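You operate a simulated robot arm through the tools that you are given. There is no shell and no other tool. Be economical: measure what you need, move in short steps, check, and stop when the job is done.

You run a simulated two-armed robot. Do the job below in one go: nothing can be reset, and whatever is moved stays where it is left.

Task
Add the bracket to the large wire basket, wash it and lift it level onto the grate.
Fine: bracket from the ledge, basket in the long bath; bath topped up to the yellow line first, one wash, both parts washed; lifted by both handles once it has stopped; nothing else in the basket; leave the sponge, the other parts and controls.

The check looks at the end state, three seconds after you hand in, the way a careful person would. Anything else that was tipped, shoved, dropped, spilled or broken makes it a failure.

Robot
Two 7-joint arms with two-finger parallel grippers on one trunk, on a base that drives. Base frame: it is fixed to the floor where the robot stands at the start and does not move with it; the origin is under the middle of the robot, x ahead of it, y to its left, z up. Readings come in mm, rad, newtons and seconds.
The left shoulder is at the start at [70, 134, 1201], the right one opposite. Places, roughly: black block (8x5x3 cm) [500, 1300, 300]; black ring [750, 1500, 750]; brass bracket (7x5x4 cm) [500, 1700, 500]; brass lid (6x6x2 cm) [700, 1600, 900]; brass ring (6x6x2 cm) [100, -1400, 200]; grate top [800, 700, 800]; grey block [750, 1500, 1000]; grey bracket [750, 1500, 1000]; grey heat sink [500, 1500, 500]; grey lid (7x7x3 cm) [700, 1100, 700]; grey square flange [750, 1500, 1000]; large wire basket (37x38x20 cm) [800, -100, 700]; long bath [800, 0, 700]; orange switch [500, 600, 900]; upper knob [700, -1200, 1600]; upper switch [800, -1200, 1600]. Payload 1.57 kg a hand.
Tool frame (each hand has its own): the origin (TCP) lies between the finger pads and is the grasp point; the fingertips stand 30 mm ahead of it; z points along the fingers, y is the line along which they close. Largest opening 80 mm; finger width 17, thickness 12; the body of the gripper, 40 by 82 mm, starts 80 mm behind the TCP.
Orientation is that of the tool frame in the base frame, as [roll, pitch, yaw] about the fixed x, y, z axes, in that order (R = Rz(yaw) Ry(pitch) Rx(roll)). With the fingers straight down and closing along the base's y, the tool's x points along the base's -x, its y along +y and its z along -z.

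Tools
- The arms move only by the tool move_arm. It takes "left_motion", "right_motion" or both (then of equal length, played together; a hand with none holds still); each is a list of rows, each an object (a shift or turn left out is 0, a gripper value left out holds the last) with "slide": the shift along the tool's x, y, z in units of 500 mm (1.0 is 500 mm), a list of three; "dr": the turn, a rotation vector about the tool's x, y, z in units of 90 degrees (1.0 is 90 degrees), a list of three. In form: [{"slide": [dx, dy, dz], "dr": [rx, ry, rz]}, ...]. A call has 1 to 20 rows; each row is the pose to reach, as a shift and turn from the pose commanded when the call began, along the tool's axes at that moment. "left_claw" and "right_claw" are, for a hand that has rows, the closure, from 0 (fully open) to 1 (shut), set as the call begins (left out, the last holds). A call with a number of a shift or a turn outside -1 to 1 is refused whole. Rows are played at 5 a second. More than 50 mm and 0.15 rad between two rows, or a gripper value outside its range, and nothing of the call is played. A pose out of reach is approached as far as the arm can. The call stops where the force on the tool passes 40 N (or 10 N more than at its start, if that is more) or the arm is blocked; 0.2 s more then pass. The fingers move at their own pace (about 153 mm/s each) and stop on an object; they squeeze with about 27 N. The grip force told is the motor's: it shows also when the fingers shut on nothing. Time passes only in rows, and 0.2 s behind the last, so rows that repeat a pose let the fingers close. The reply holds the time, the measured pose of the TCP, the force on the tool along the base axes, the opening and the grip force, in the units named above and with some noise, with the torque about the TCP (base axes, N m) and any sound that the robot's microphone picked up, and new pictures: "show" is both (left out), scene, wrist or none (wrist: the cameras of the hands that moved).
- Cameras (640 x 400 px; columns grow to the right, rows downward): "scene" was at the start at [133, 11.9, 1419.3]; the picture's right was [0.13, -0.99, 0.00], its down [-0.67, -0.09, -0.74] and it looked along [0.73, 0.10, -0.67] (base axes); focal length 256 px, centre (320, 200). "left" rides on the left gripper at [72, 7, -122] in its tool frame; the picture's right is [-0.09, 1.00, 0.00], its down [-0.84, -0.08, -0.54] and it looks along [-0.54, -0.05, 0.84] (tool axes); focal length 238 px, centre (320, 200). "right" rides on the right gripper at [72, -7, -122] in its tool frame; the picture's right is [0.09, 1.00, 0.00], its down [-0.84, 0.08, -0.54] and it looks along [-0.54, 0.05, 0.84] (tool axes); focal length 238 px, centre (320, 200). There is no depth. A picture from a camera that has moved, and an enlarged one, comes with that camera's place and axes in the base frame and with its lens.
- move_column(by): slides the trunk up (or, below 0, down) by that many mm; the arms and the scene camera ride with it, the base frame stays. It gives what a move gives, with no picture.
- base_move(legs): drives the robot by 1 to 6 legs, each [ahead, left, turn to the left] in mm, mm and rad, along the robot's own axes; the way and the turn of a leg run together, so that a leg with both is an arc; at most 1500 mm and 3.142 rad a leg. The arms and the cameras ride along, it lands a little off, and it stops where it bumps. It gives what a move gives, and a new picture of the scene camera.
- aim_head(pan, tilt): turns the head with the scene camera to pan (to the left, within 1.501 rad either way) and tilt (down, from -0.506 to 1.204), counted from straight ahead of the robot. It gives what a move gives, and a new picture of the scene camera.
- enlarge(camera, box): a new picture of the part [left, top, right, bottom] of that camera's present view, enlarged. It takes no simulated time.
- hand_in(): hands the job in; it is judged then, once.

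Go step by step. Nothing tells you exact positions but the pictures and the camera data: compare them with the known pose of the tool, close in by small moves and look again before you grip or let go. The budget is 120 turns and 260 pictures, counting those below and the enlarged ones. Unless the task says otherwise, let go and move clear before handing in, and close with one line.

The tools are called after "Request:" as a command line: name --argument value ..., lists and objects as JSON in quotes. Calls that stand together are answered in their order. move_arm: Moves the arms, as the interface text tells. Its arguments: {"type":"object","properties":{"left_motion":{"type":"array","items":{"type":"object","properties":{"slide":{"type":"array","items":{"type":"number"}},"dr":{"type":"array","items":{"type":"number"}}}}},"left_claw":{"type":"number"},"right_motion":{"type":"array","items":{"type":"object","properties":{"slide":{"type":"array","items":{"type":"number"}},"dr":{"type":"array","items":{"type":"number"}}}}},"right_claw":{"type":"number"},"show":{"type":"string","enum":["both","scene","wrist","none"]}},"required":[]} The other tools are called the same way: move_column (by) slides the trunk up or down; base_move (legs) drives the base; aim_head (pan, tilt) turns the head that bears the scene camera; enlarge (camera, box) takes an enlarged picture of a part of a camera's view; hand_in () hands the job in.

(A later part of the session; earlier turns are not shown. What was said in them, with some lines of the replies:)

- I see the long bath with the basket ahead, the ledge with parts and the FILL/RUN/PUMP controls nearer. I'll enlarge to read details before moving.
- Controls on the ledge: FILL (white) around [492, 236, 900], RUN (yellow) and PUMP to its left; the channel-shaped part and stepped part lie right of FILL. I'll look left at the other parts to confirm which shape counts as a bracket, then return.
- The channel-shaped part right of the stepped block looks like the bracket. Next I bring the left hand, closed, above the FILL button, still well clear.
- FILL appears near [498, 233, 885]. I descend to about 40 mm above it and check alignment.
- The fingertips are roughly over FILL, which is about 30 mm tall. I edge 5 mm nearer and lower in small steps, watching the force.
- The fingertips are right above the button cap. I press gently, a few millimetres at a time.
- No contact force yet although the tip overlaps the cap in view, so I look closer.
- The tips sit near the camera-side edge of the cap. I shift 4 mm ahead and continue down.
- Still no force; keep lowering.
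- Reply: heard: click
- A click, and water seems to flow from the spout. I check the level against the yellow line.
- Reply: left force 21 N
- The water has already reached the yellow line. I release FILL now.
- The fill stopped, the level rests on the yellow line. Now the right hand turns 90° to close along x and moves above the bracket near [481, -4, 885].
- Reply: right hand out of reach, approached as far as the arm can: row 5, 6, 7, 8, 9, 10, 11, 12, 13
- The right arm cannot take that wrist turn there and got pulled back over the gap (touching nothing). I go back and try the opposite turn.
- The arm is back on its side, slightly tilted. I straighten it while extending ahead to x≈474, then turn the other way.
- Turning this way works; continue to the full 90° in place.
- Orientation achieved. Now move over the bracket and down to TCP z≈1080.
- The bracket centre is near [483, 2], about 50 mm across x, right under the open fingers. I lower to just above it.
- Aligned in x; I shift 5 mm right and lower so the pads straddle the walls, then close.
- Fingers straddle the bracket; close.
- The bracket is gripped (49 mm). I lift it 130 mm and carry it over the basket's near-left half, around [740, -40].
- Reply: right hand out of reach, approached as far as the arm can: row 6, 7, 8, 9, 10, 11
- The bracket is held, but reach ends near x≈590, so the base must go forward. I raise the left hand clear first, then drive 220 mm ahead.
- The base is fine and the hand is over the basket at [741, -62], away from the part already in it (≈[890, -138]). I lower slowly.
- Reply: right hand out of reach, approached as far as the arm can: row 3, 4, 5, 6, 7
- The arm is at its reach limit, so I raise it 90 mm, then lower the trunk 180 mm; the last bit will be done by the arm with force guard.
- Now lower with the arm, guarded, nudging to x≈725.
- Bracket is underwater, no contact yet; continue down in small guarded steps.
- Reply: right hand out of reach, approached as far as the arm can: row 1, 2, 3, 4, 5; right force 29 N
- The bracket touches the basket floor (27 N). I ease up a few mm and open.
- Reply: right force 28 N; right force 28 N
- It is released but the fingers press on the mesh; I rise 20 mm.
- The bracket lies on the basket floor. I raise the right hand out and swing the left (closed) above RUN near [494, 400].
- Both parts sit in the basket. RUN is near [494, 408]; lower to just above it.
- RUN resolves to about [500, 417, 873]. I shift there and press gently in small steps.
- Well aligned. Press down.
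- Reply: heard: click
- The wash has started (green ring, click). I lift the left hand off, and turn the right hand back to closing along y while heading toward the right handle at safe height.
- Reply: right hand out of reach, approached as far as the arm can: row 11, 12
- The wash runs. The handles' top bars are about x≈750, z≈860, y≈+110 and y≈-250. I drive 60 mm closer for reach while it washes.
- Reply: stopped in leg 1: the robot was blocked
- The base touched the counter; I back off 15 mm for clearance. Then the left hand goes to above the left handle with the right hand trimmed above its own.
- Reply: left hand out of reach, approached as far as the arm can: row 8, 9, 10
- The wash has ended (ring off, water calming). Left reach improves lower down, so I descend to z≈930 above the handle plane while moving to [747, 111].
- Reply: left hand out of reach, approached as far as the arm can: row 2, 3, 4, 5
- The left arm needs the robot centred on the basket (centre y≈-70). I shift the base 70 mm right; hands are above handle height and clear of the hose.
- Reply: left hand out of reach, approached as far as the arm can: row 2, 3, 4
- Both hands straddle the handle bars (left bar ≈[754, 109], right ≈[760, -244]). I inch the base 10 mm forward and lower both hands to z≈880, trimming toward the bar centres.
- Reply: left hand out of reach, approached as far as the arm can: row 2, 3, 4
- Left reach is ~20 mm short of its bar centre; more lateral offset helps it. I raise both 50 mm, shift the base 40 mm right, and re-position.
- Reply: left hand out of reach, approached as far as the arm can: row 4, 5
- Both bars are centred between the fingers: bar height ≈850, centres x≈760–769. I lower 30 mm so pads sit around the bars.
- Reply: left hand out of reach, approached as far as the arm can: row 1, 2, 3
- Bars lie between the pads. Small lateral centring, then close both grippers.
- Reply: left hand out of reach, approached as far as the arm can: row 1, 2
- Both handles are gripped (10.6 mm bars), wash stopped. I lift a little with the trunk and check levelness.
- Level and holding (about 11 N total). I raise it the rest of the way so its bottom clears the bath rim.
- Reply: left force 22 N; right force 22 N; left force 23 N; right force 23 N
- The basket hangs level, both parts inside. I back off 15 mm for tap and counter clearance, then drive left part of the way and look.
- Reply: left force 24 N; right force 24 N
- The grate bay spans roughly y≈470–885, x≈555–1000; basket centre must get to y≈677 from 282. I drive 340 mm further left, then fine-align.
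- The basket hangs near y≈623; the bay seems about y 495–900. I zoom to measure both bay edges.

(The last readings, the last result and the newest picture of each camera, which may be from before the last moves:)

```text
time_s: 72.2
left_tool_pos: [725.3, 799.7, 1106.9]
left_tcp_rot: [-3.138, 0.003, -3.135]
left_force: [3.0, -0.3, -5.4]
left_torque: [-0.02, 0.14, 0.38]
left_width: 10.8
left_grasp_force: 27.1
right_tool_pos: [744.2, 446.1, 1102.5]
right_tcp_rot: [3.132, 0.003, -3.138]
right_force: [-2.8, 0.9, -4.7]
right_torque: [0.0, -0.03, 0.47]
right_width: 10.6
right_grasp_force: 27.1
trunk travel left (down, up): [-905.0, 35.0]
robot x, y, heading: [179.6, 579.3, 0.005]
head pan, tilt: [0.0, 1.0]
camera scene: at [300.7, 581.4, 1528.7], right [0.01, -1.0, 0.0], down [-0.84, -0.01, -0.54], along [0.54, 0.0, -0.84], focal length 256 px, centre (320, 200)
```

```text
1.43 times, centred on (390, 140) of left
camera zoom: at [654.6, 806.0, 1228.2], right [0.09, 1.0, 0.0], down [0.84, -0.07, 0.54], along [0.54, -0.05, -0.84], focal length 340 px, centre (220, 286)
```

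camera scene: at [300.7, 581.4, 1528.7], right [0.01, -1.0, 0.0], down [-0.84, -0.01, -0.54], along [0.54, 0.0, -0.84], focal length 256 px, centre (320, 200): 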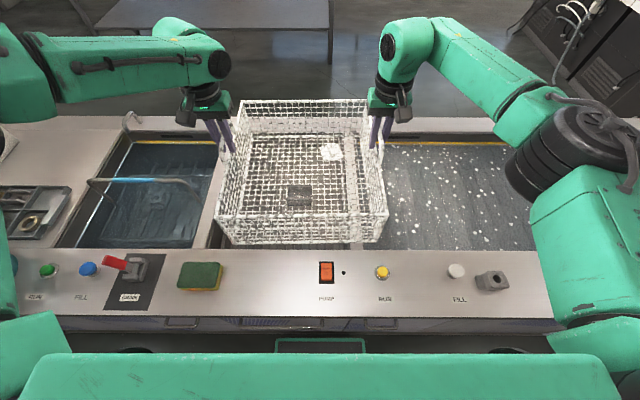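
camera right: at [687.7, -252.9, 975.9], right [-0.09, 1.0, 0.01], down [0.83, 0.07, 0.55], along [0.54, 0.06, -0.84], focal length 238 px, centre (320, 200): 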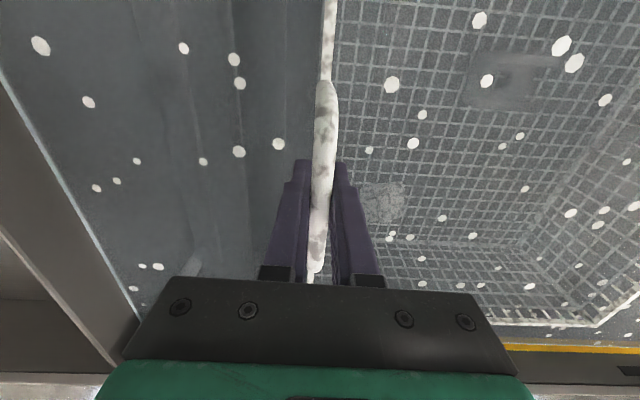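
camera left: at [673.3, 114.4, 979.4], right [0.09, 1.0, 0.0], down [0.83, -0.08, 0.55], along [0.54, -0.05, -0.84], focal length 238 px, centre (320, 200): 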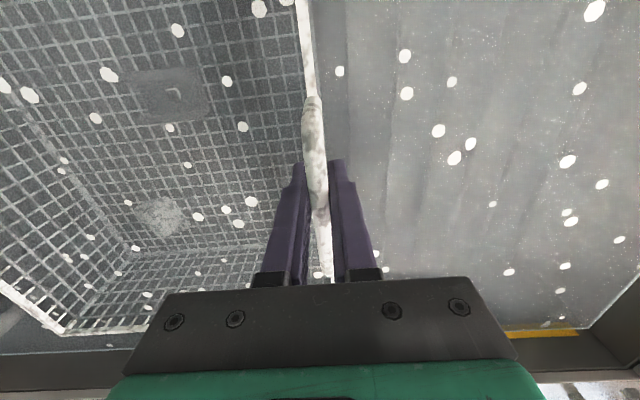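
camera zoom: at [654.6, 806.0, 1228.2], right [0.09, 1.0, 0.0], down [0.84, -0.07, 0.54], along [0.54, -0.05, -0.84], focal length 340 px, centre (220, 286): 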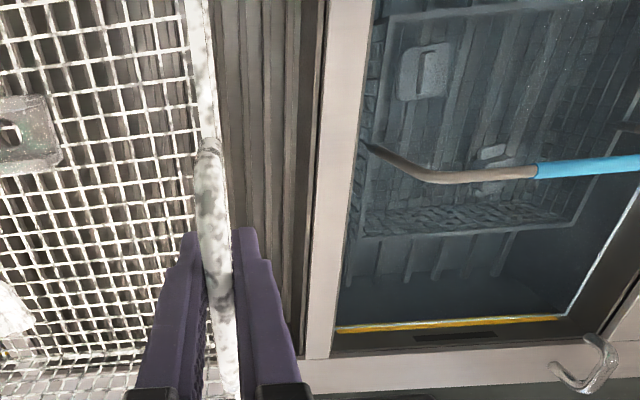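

Bay inner edges: y≈497–894 (centre 695), front edge x≈568. Basket centre is y≈621 and near edge x≈556, so I drive 74 mm left and 24 mm ahead.

Request:
base_move --legs '[[0, 74, 0], [24, 0, 0]]'

Request:
enlarge --camera "scene" --box '[190, 110, 310, 260]'

Request:
enlarge --camera "scene" --box '[290, 110, 410, 260]'

Request:
enlarge --camera "left" --box '[200, 0, 480, 280]'

Request:
enlarge --camera "right" --box '[200, 0, 480, 280]'

```text
time_s: 73.6
left_tool_pos: [743.4, 876.1, 1109.4]
left_tcp_rot: [-3.138, 0.007, -3.134]
left_force: [2.2, -0.5, -5.4]
left_torque: [0.04, 0.0, 0.39]
left_width: 10.6
left_grasp_force: 26.8
right_tool_pos: [762.1, 521.3, 1105.5]
right_tcp_rot: [3.134, 0.009, -3.136]
right_force: [-2.9, 0.7, -5.3]
right_torque: [-0.02, 0.1, 0.53]
right_width: 10.6
right_grasp_force: 27.2
trunk travel left (down, up): [-905.0, 35.0]
robot x, y, heading: [202.6, 656.7, 0.005]
head pan, tilt: [0.0, 1.0]
camera scene: at [316.2, 656.3, 1529.5], right [0.01, -1.0, 0.0], down [-0.84, -0.01, -0.54], along [0.54, 0.0, -0.84], focal length 256 px, centre (320, 200)
```

scene: 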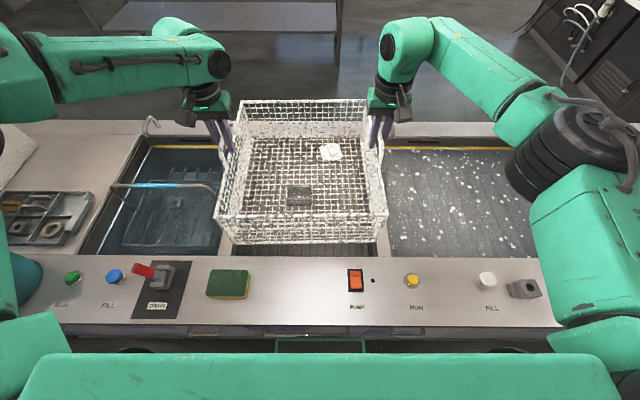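

```text
2.67 times, centred on (250, 185) of scene
camera zoom: at [316.2, 656.3, 1529.5], right [0.01, -1.0, 0.0], down [-0.84, -0.01, -0.54], along [0.54, 0.0, -0.84], focal length 682 px, centre (507, 240)
```

zoom: 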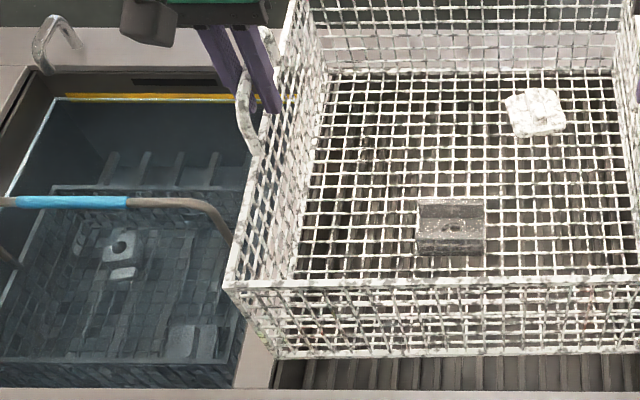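

```text
2.67 times, centred on (350, 185) of scene
camera zoom: at [316.2, 656.3, 1529.5], right [0.01, -1.0, 0.0], down [-0.84, -0.01, -0.54], along [0.54, 0.0, -0.84], focal length 682 px, centre (240, 240)
```

zoom: 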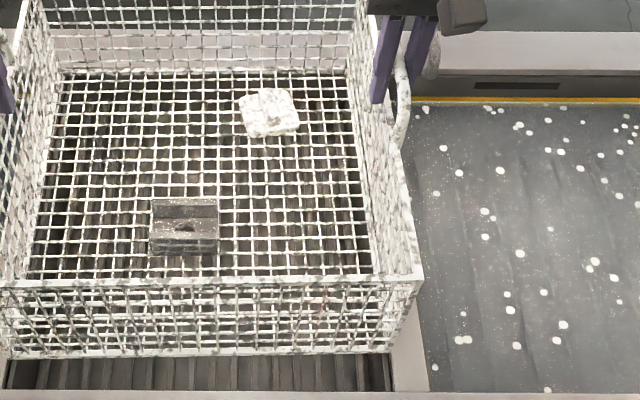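

```text
1.43 times, centred on (340, 140) of left
camera zoom: at [671.3, 881.6, 1230.7], right [0.08, 1.0, 0.0], down [0.83, -0.07, 0.55], along [0.55, -0.05, -0.84], focal length 340 px, centre (291, 286)
```

zoom: 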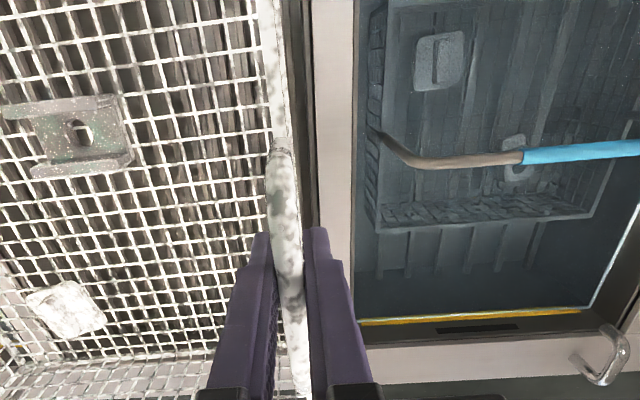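

```text
1.43 times, centred on (340, 140) of right
camera zoom: at [688.7, 514.4, 1227.6], right [-0.1, 1.0, 0.01], down [0.83, 0.08, 0.55], along [0.55, 0.06, -0.83], focal length 340 px, centre (291, 286)
```

zoom: 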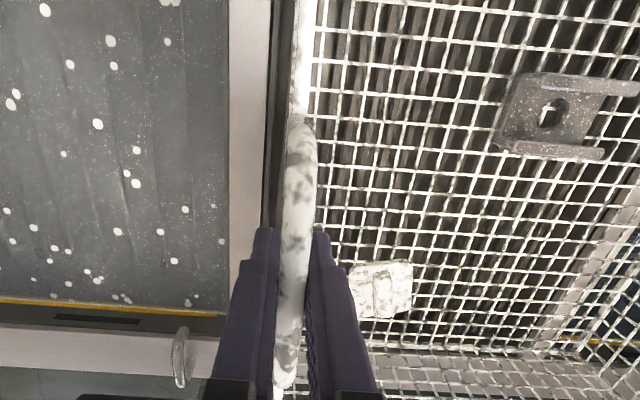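

Basket is centred in the bay (≈13 mm each side, ~12 mm at the front). I lower by trunk in steps, watching forces.

Request:
move_column --by -50

Request:
enlarge --camera "scene" --box '[180, 90, 420, 270]'

Request:
enlarge --camera "left" --box '[200, 0, 480, 280]'

Request:
enlarge --camera "right" --box '[200, 0, 480, 280]'

```text
time_s: 74.5
left_tool_pos: [749.7, 874.7, 1057.8]
left_tcp_rot: [-3.14, 0.002, -3.133]
left_force: [2.7, -1.2, -5.4]
left_torque: [0.01, 0.15, 0.37]
left_width: 10.6
left_grasp_force: 27.0
right_tool_pos: [768.7, 521.0, 1052.3]
right_tcp_rot: [3.13, 0.002, -3.136]
right_force: [-2.7, 0.1, -5.9]
right_torque: [-0.04, -0.04, 0.45]
right_width: 10.6
right_grasp_force: 26.4
trunk travel left (down, up): [-855.0, 85.0]
robot x, y, heading: [203.4, 655.6, 0.01]
head pan, tilt: [0.0, 1.0]
```

```text
2.22 times, centred on (300, 180) of scene
camera zoom: at [324.9, 654.0, 1478.6], right [0.01, -1.0, 0.0], down [-0.84, -0.01, -0.54], along [0.54, 0.0, -0.84], focal length 568 px, centre (364, 244)
```

zoom: 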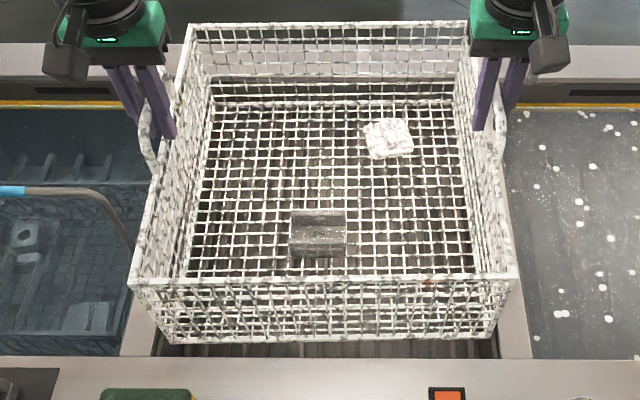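

```text
1.43 times, centred on (340, 140) of left
camera zoom: at [678.1, 879.9, 1178.0], right [0.08, 1.0, 0.0], down [0.84, -0.07, 0.54], along [0.54, -0.05, -0.84], focal length 340 px, centre (291, 286)
```

zoom: 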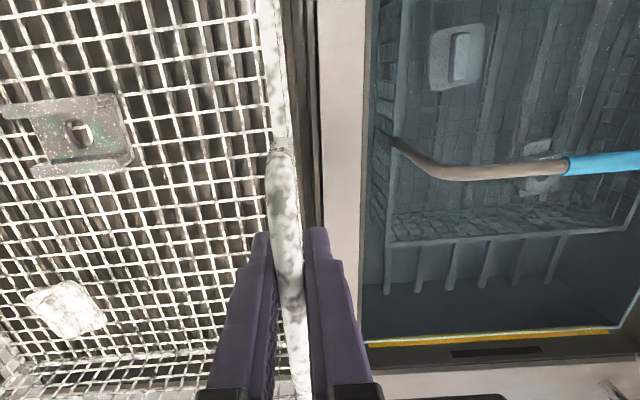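

```text
1.43 times, centred on (340, 140) of right
camera zoom: at [695.5, 512.7, 1174.1], right [-0.1, 1.0, 0.01], down [0.84, 0.08, 0.54], along [0.54, 0.06, -0.84], focal length 340 px, centre (291, 286)
```

zoom: 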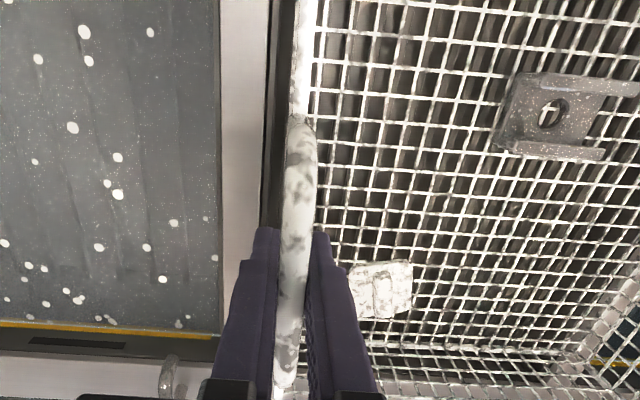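

Clearances look good on all sides. Lower further.

Request:
move_column --by -35

Request:
enlarge --camera "scene" --box '[180, 90, 420, 270]'

```text
time_s: 75.3
left_tool_pos: [749.1, 874.4, 1022.6]
left_tcp_rot: [-3.138, 0.001, -3.134]
left_force: [2.1, 0.1, -5.2]
left_torque: [0.02, 0.03, 0.37]
left_width: 10.9
left_grasp_force: 27.0
right_tool_pos: [767.3, 521.2, 1017.0]
right_tcp_rot: [3.131, 0.005, -3.137]
right_force: [-2.9, -0.4, -5.3]
right_torque: [0.0, 0.12, 0.45]
right_width: 10.8
right_grasp_force: 27.1
trunk travel left (down, up): [-820.0, 120.0]
robot x, y, heading: [204.1, 655.0, 0.011]
head pan, tilt: [0.0, 1.0]
```

```text
2.22 times, centred on (300, 180) of scene
camera zoom: at [323.6, 654.8, 1443.7], right [0.01, -1.0, 0.0], down [-0.84, -0.01, -0.54], along [0.54, 0.0, -0.84], focal length 568 px, centre (364, 244)
```

zoom: 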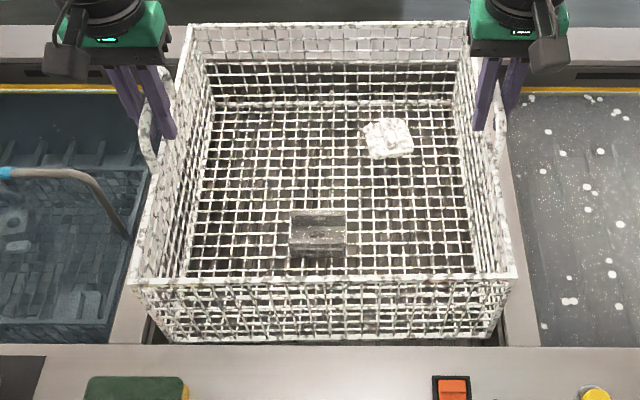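

Entering the bay without contact. Continue in smaller steps.

Request:
move_column --by -22

Request:
move_column --by -10

Request:
enlarge --camera "scene" --box '[180, 90, 420, 270]'

```text
time_s: 76.0
left_tool_pos: [748.3, 874.6, 998.1]
left_tcp_rot: [-3.141, 0.003, -3.133]
left_force: [2.0, -0.3, -5.2]
left_torque: [0.02, -0.01, 0.37]
left_width: 10.6
left_grasp_force: 27.3
right_tool_pos: [766.7, 520.8, 996.4]
right_tcp_rot: [3.129, 0.003, -3.137]
right_force: [-2.7, 1.2, -5.0]
right_torque: [-0.01, 0.11, 0.45]
right_width: 10.8
right_grasp_force: 27.1
trunk travel left (down, up): [-798.0, 142.0]
robot x, y, heading: [201.2, 652.6, 0.008]
head pan, tilt: [0.0, 1.0]
```

```text
time_s: 76.6
left_tool_pos: [749.2, 875.5, 989.0]
left_tcp_rot: [-3.139, 0.001, -3.132]
left_force: [2.0, -0.1, -4.7]
left_torque: [-0.01, 0.07, 0.34]
left_width: 10.5
left_grasp_force: 26.6
right_tool_pos: [767.4, 520.5, 984.2]
right_tcp_rot: [3.128, 0.004, -3.136]
right_force: [-2.7, 0.7, -6.6]
right_torque: [0.0, 0.05, 0.46]
right_width: 10.6
right_grasp_force: 27.3
trunk travel left (down, up): [-788.0, 152.0]
robot x, y, heading: [198.7, 651.5, 0.008]
head pan, tilt: [0.0, 1.0]
```

```text
2.22 times, centred on (300, 180) of scene
camera zoom: at [324.2, 654.5, 1411.6], right [0.01, -1.0, 0.0], down [-0.84, -0.01, -0.54], along [0.54, 0.0, -0.84], focal length 568 px, centre (364, 244)
```

zoom: 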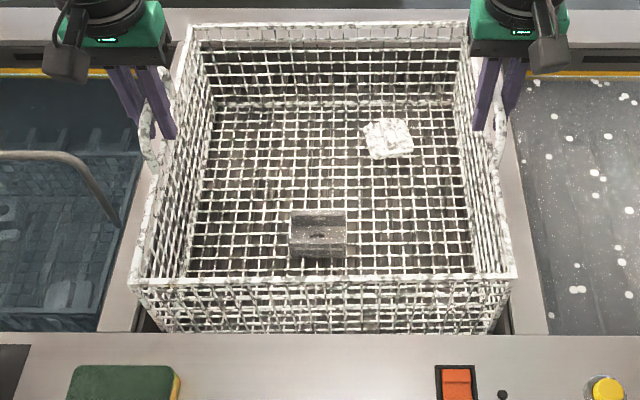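

Bottom is near z≈807, still hanging. Continue by 8 mm steps.

Request:
move_column --by -8

Request:
move_column --by -8

```text
time_s: 77.2
left_tool_pos: [749.6, 874.8, 981.8]
left_tcp_rot: [-3.14, -0.001, -3.132]
left_force: [1.8, -0.3, -5.2]
left_torque: [0.02, 0.17, 0.37]
left_width: 10.6
left_grasp_force: 27.3
right_tool_pos: [767.1, 520.5, 977.0]
right_tcp_rot: [3.129, 0.004, -3.135]
right_force: [-2.4, 0.8, -4.7]
right_torque: [-0.04, 0.02, 0.42]
right_width: 10.7
right_grasp_force: 26.8
trunk travel left (down, up): [-780.0, 160.0]
robot x, y, heading: [201.5, 649.0, 0.009]
head pan, tilt: [0.0, 1.0]
```

```text
time_s: 77.7
left_tool_pos: [747.5, 874.8, 978.6]
left_tcp_rot: [-3.138, 0.01, -3.132]
left_force: [5.8, 2.7, 12.8]
left_torque: [-0.02, -0.21, 0.32]
left_width: 10.7
left_grasp_force: 26.5
right_tool_pos: [766.0, 520.9, 974.1]
right_tcp_rot: [3.126, 0.012, -3.137]
right_force: [6.6, -2.1, 15.8]
right_torque: [0.03, 0.0, 0.46]
right_width: 10.6
right_grasp_force: 27.0
trunk travel left (down, up): [-772.0, 168.0]
robot x, y, heading: [203.6, 653.0, 0.008]
head pan, tilt: [0.0, 1.0]
```

Both hands now feel even support: the basket is on the grate. I ease up 4 mm and check before opening.

Request:
move_column --by -0.5

Request:
move_column --by 4

Request:
enlarge --camera "scene" --box '[180, 90, 420, 270]'

Request:
enlarge --camera "left" --box '[0, 0, 640, 400]'

Request:
enlarge --camera "right" --box '[0, 0, 640, 400]'

```text
time_s: 78.2
left_tool_pos: [746.5, 874.3, 976.6]
left_tcp_rot: [-3.137, 0.006, -3.133]
left_force: [8.4, 2.2, 15.6]
left_torque: [-0.08, 0.03, 0.45]
left_width: 11.0
left_grasp_force: 26.9
right_tool_pos: [764.5, 521.0, 971.6]
right_tcp_rot: [3.128, 0.008, -3.137]
right_force: [6.8, -0.7, 16.7]
right_torque: [0.02, 0.06, 0.48]
right_width: 10.6
right_grasp_force: 26.5
trunk travel left (down, up): [-771.0, 169.0]
robot x, y, heading: [203.6, 651.8, 0.009]
head pan, tilt: [0.0, 1.0]
```

```text
time_s: 78.8
left_tool_pos: [746.1, 874.5, 976.2]
left_tcp_rot: [-3.141, -0.002, -3.133]
left_force: [1.3, -0.3, -3.4]
left_torque: [0.05, -0.62, 0.42]
left_width: 10.9
left_grasp_force: 26.8
right_tool_pos: [763.6, 519.9, 971.1]
right_tcp_rot: [3.133, 0.0, -3.133]
right_force: [-2.7, 0.7, -4.8]
right_torque: [-0.03, 0.45, 0.46]
right_width: 10.8
right_grasp_force: 27.0
trunk travel left (down, up): [-775.0, 165.0]
robot x, y, heading: [201.2, 651.4, 0.005]
head pan, tilt: [0.0, 1.0]
```

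```text
2.22 times, centred on (300, 180) of scene
camera zoom: at [321.9, 654.3, 1398.9], right [0.01, -1.0, 0.0], down [-0.84, -0.01, -0.54], along [0.54, 0.0, -0.84], focal length 568 px, centre (364, 244)
```

zoom: 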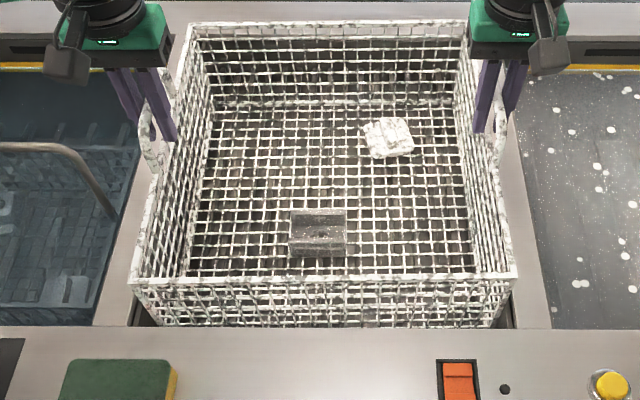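

```text
1.00 times, centred on (320, 200) of left
camera zoom: at [674.9, 879.9, 1097.6], right [0.08, 1.0, 0.0], down [0.84, -0.07, 0.54], along [0.54, -0.05, -0.84], focal length 238 px, centre (320, 200)
```

zoom: 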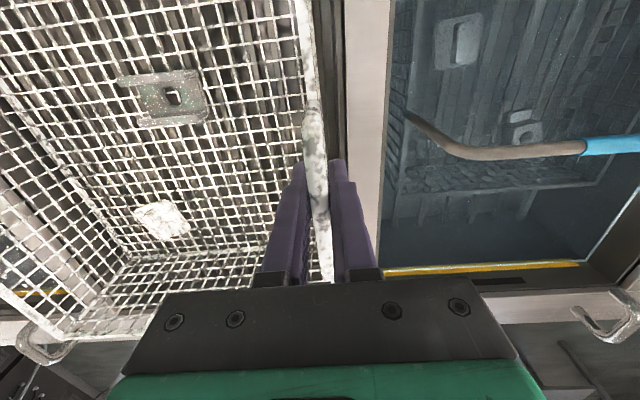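

```text
1.00 times, centred on (320, 200) of right
camera zoom: at [692.5, 513.0, 1093.9], right [-0.1, 1.0, 0.01], down [0.84, 0.08, 0.54], along [0.54, 0.06, -0.84], focal length 238 px, centre (320, 200)
```

zoom: 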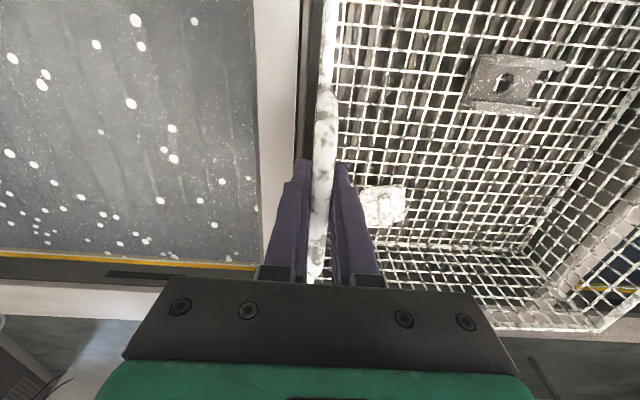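

It is hovering by a hair; I lower 3 mm to rest it lightly, then open both.

Request:
move_column --by -2.5

Request:
move_arm --left_motion '[{"slide": [0, 0, 0]}, {"slide": [0, 0, 0]}, {"slide": [0, 0, 0]}]' --right_motion '[{"slide": [0, 0, 0]}, {"slide": [0, 0, 0]}, {"slide": [0, 0, 0]}]' --left_claw 0 --right_claw 0

```text
time_s: 79.3
left_tool_pos: [747.3, 874.0, 974.7]
left_tcp_rot: [-3.139, 0.002, -3.133]
left_force: [0.1, 0.5, 2.3]
left_torque: [-0.02, 0.67, 0.39]
left_width: 10.9
left_grasp_force: 27.1
right_tool_pos: [764.1, 520.6, 970.2]
right_tcp_rot: [3.13, 0.006, -3.135]
right_force: [-1.9, -1.1, -1.4]
right_torque: [-0.04, 0.51, 0.51]
right_width: 10.7
right_grasp_force: 27.1
trunk travel left (down, up): [-773.0, 167.0]
robot x, y, heading: [203.0, 655.3, 0.008]
head pan, tilt: [0.0, 1.0]
```

```text
time_s: 80.1
left_tool_pos: [747.6, 874.5, 975.6]
left_tcp_rot: [-3.14, 0.004, -3.133]
left_force: [0.0, 0.7, -0.4]
left_torque: [-0.01, -0.02, -0.02]
left_width: 80.1
left_grasp_force: 0.1
right_tool_pos: [765.1, 521.2, 971.7]
right_tcp_rot: [3.129, 0.005, -3.138]
right_force: [0.1, -0.5, -0.3]
right_torque: [-0.01, -0.01, -0.03]
right_width: 80.1
right_grasp_force: 0.0
trunk travel left (down, up): [-773.0, 167.0]
robot x, y, heading: [202.9, 654.7, 0.007]
head pan, tilt: [0.0, 1.0]
camera scene: at [321.5, 654.3, 1397.0], right [0.01, -1.0, 0.0], down [-0.84, -0.01, -0.54], along [0.54, 0.0, -0.84], focal length 256 px, centre (320, 200)
camera right: at [692.9, 512.8, 1093.5], right [-0.1, 1.0, 0.01], down [0.83, 0.07, 0.55], along [0.54, 0.06, -0.84], focal length 238 px, centre (320, 200)
camera left: at [675.4, 880.0, 1097.2], right [0.08, 1.0, 0.0], down [0.84, -0.07, 0.54], along [0.54, -0.05, -0.84], focal length 238 px, centre (320, 200)
```

scene: 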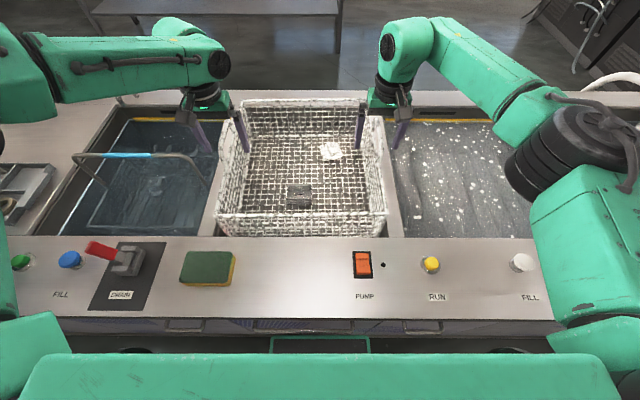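
right: 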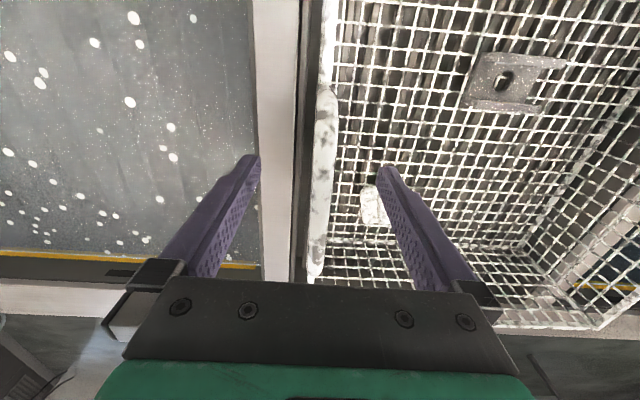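
left: 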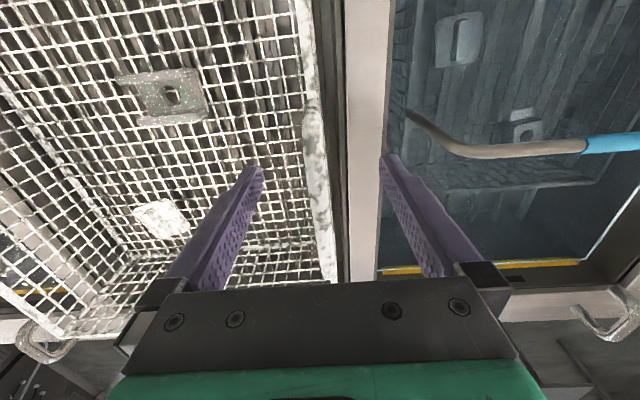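

The basket rests on the grate and stayed put. I raise the trunk so the hands clear upward, then back the base off and check.

Request:
move_column --by 140

Request:
base_move --legs '[[-250, 0, 0]]'

Request:
enlarge --camera "scene" --box '[180, 60, 460, 240]'

```text
time_s: 81.7
left_tool_pos: [747.2, 873.5, 1115.2]
left_tcp_rot: [-3.14, 0.003, -3.131]
left_force: [0.0, -0.6, -1.1]
left_torque: [-0.02, 0.04, -0.01]
left_width: 80.0
left_grasp_force: 0.1
right_tool_pos: [765.7, 520.6, 1112.3]
right_tcp_rot: [3.129, 0.005, -3.137]
right_force: [-0.2, -0.3, -1.1]
right_torque: [-0.01, 0.0, -0.01]
right_width: 80.0
right_grasp_force: 0.0
trunk travel left (down, up): [-913.0, 27.0]
robot x, y, heading: [206.8, 655.1, 0.007]
head pan, tilt: [0.0, 1.0]
```

```text
time_s: 83.6
left_tool_pos: [499.4, 870.3, 1114.9]
left_tcp_rot: [-3.14, 0.0, -3.137]
left_force: [0.6, 0.2, 0.0]
left_torque: [-0.01, 0.01, -0.03]
left_width: 79.9
left_grasp_force: 0.1
right_tool_pos: [516.3, 517.8, 1109.8]
right_tcp_rot: [3.13, 0.001, -3.14]
right_force: [0.2, -0.1, 0.3]
right_torque: [0.0, -0.01, -0.01]
right_width: 80.2
right_grasp_force: 0.0
trunk travel left (down, up): [-913.0, 27.0]
robot x, y, heading: [-47.2, 649.3, 0.004]
head pan, tilt: [0.0, 1.0]
camera scene: at [73.9, 652.8, 1536.6], right [0.0, -1.0, 0.0], down [-0.84, 0.0, -0.54], along [0.54, 0.0, -0.84], focal length 256 px, centre (320, 200)
```

scene: 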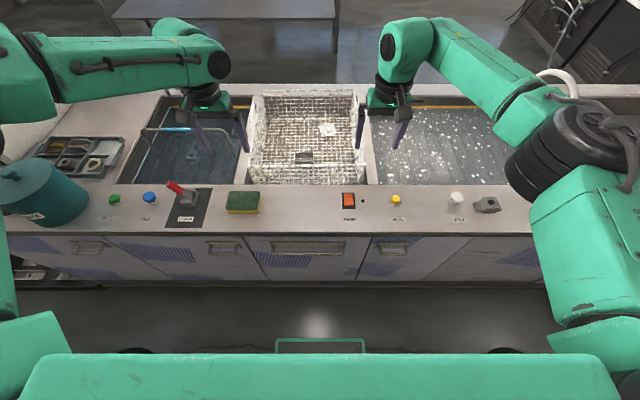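

```text
2.22 times, centred on (320, 150) of scene
camera zoom: at [73.9, 652.8, 1536.6], right [0.0, -1.0, 0.0], down [-0.84, 0.0, -0.54], along [0.54, 0.0, -0.84], focal length 568 px, centre (320, 311)
```

zoom: 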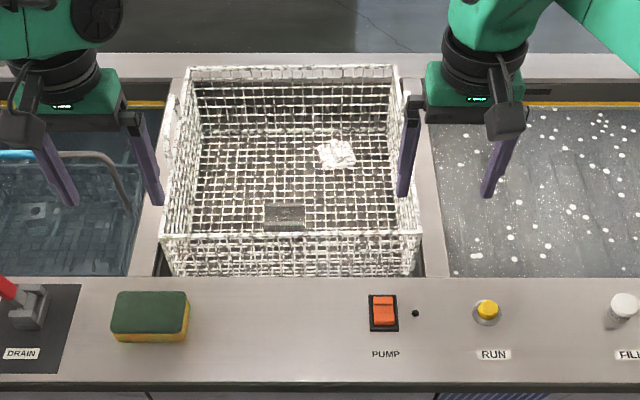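

The basket sits level on the grate with both parts in it, the RUN light is off, and the sponge, the other parts and the remaining controls are untouched. Both hands are open and clear, so I hand in.

Request:
hand_in

```text
The job is handed in.
```

The bath was filled to the yellow line, the bracket added and washed once with the other part, and the basket set level on the grate using both handles. The job is handed in; I judged all of this from the pictures and force readings.
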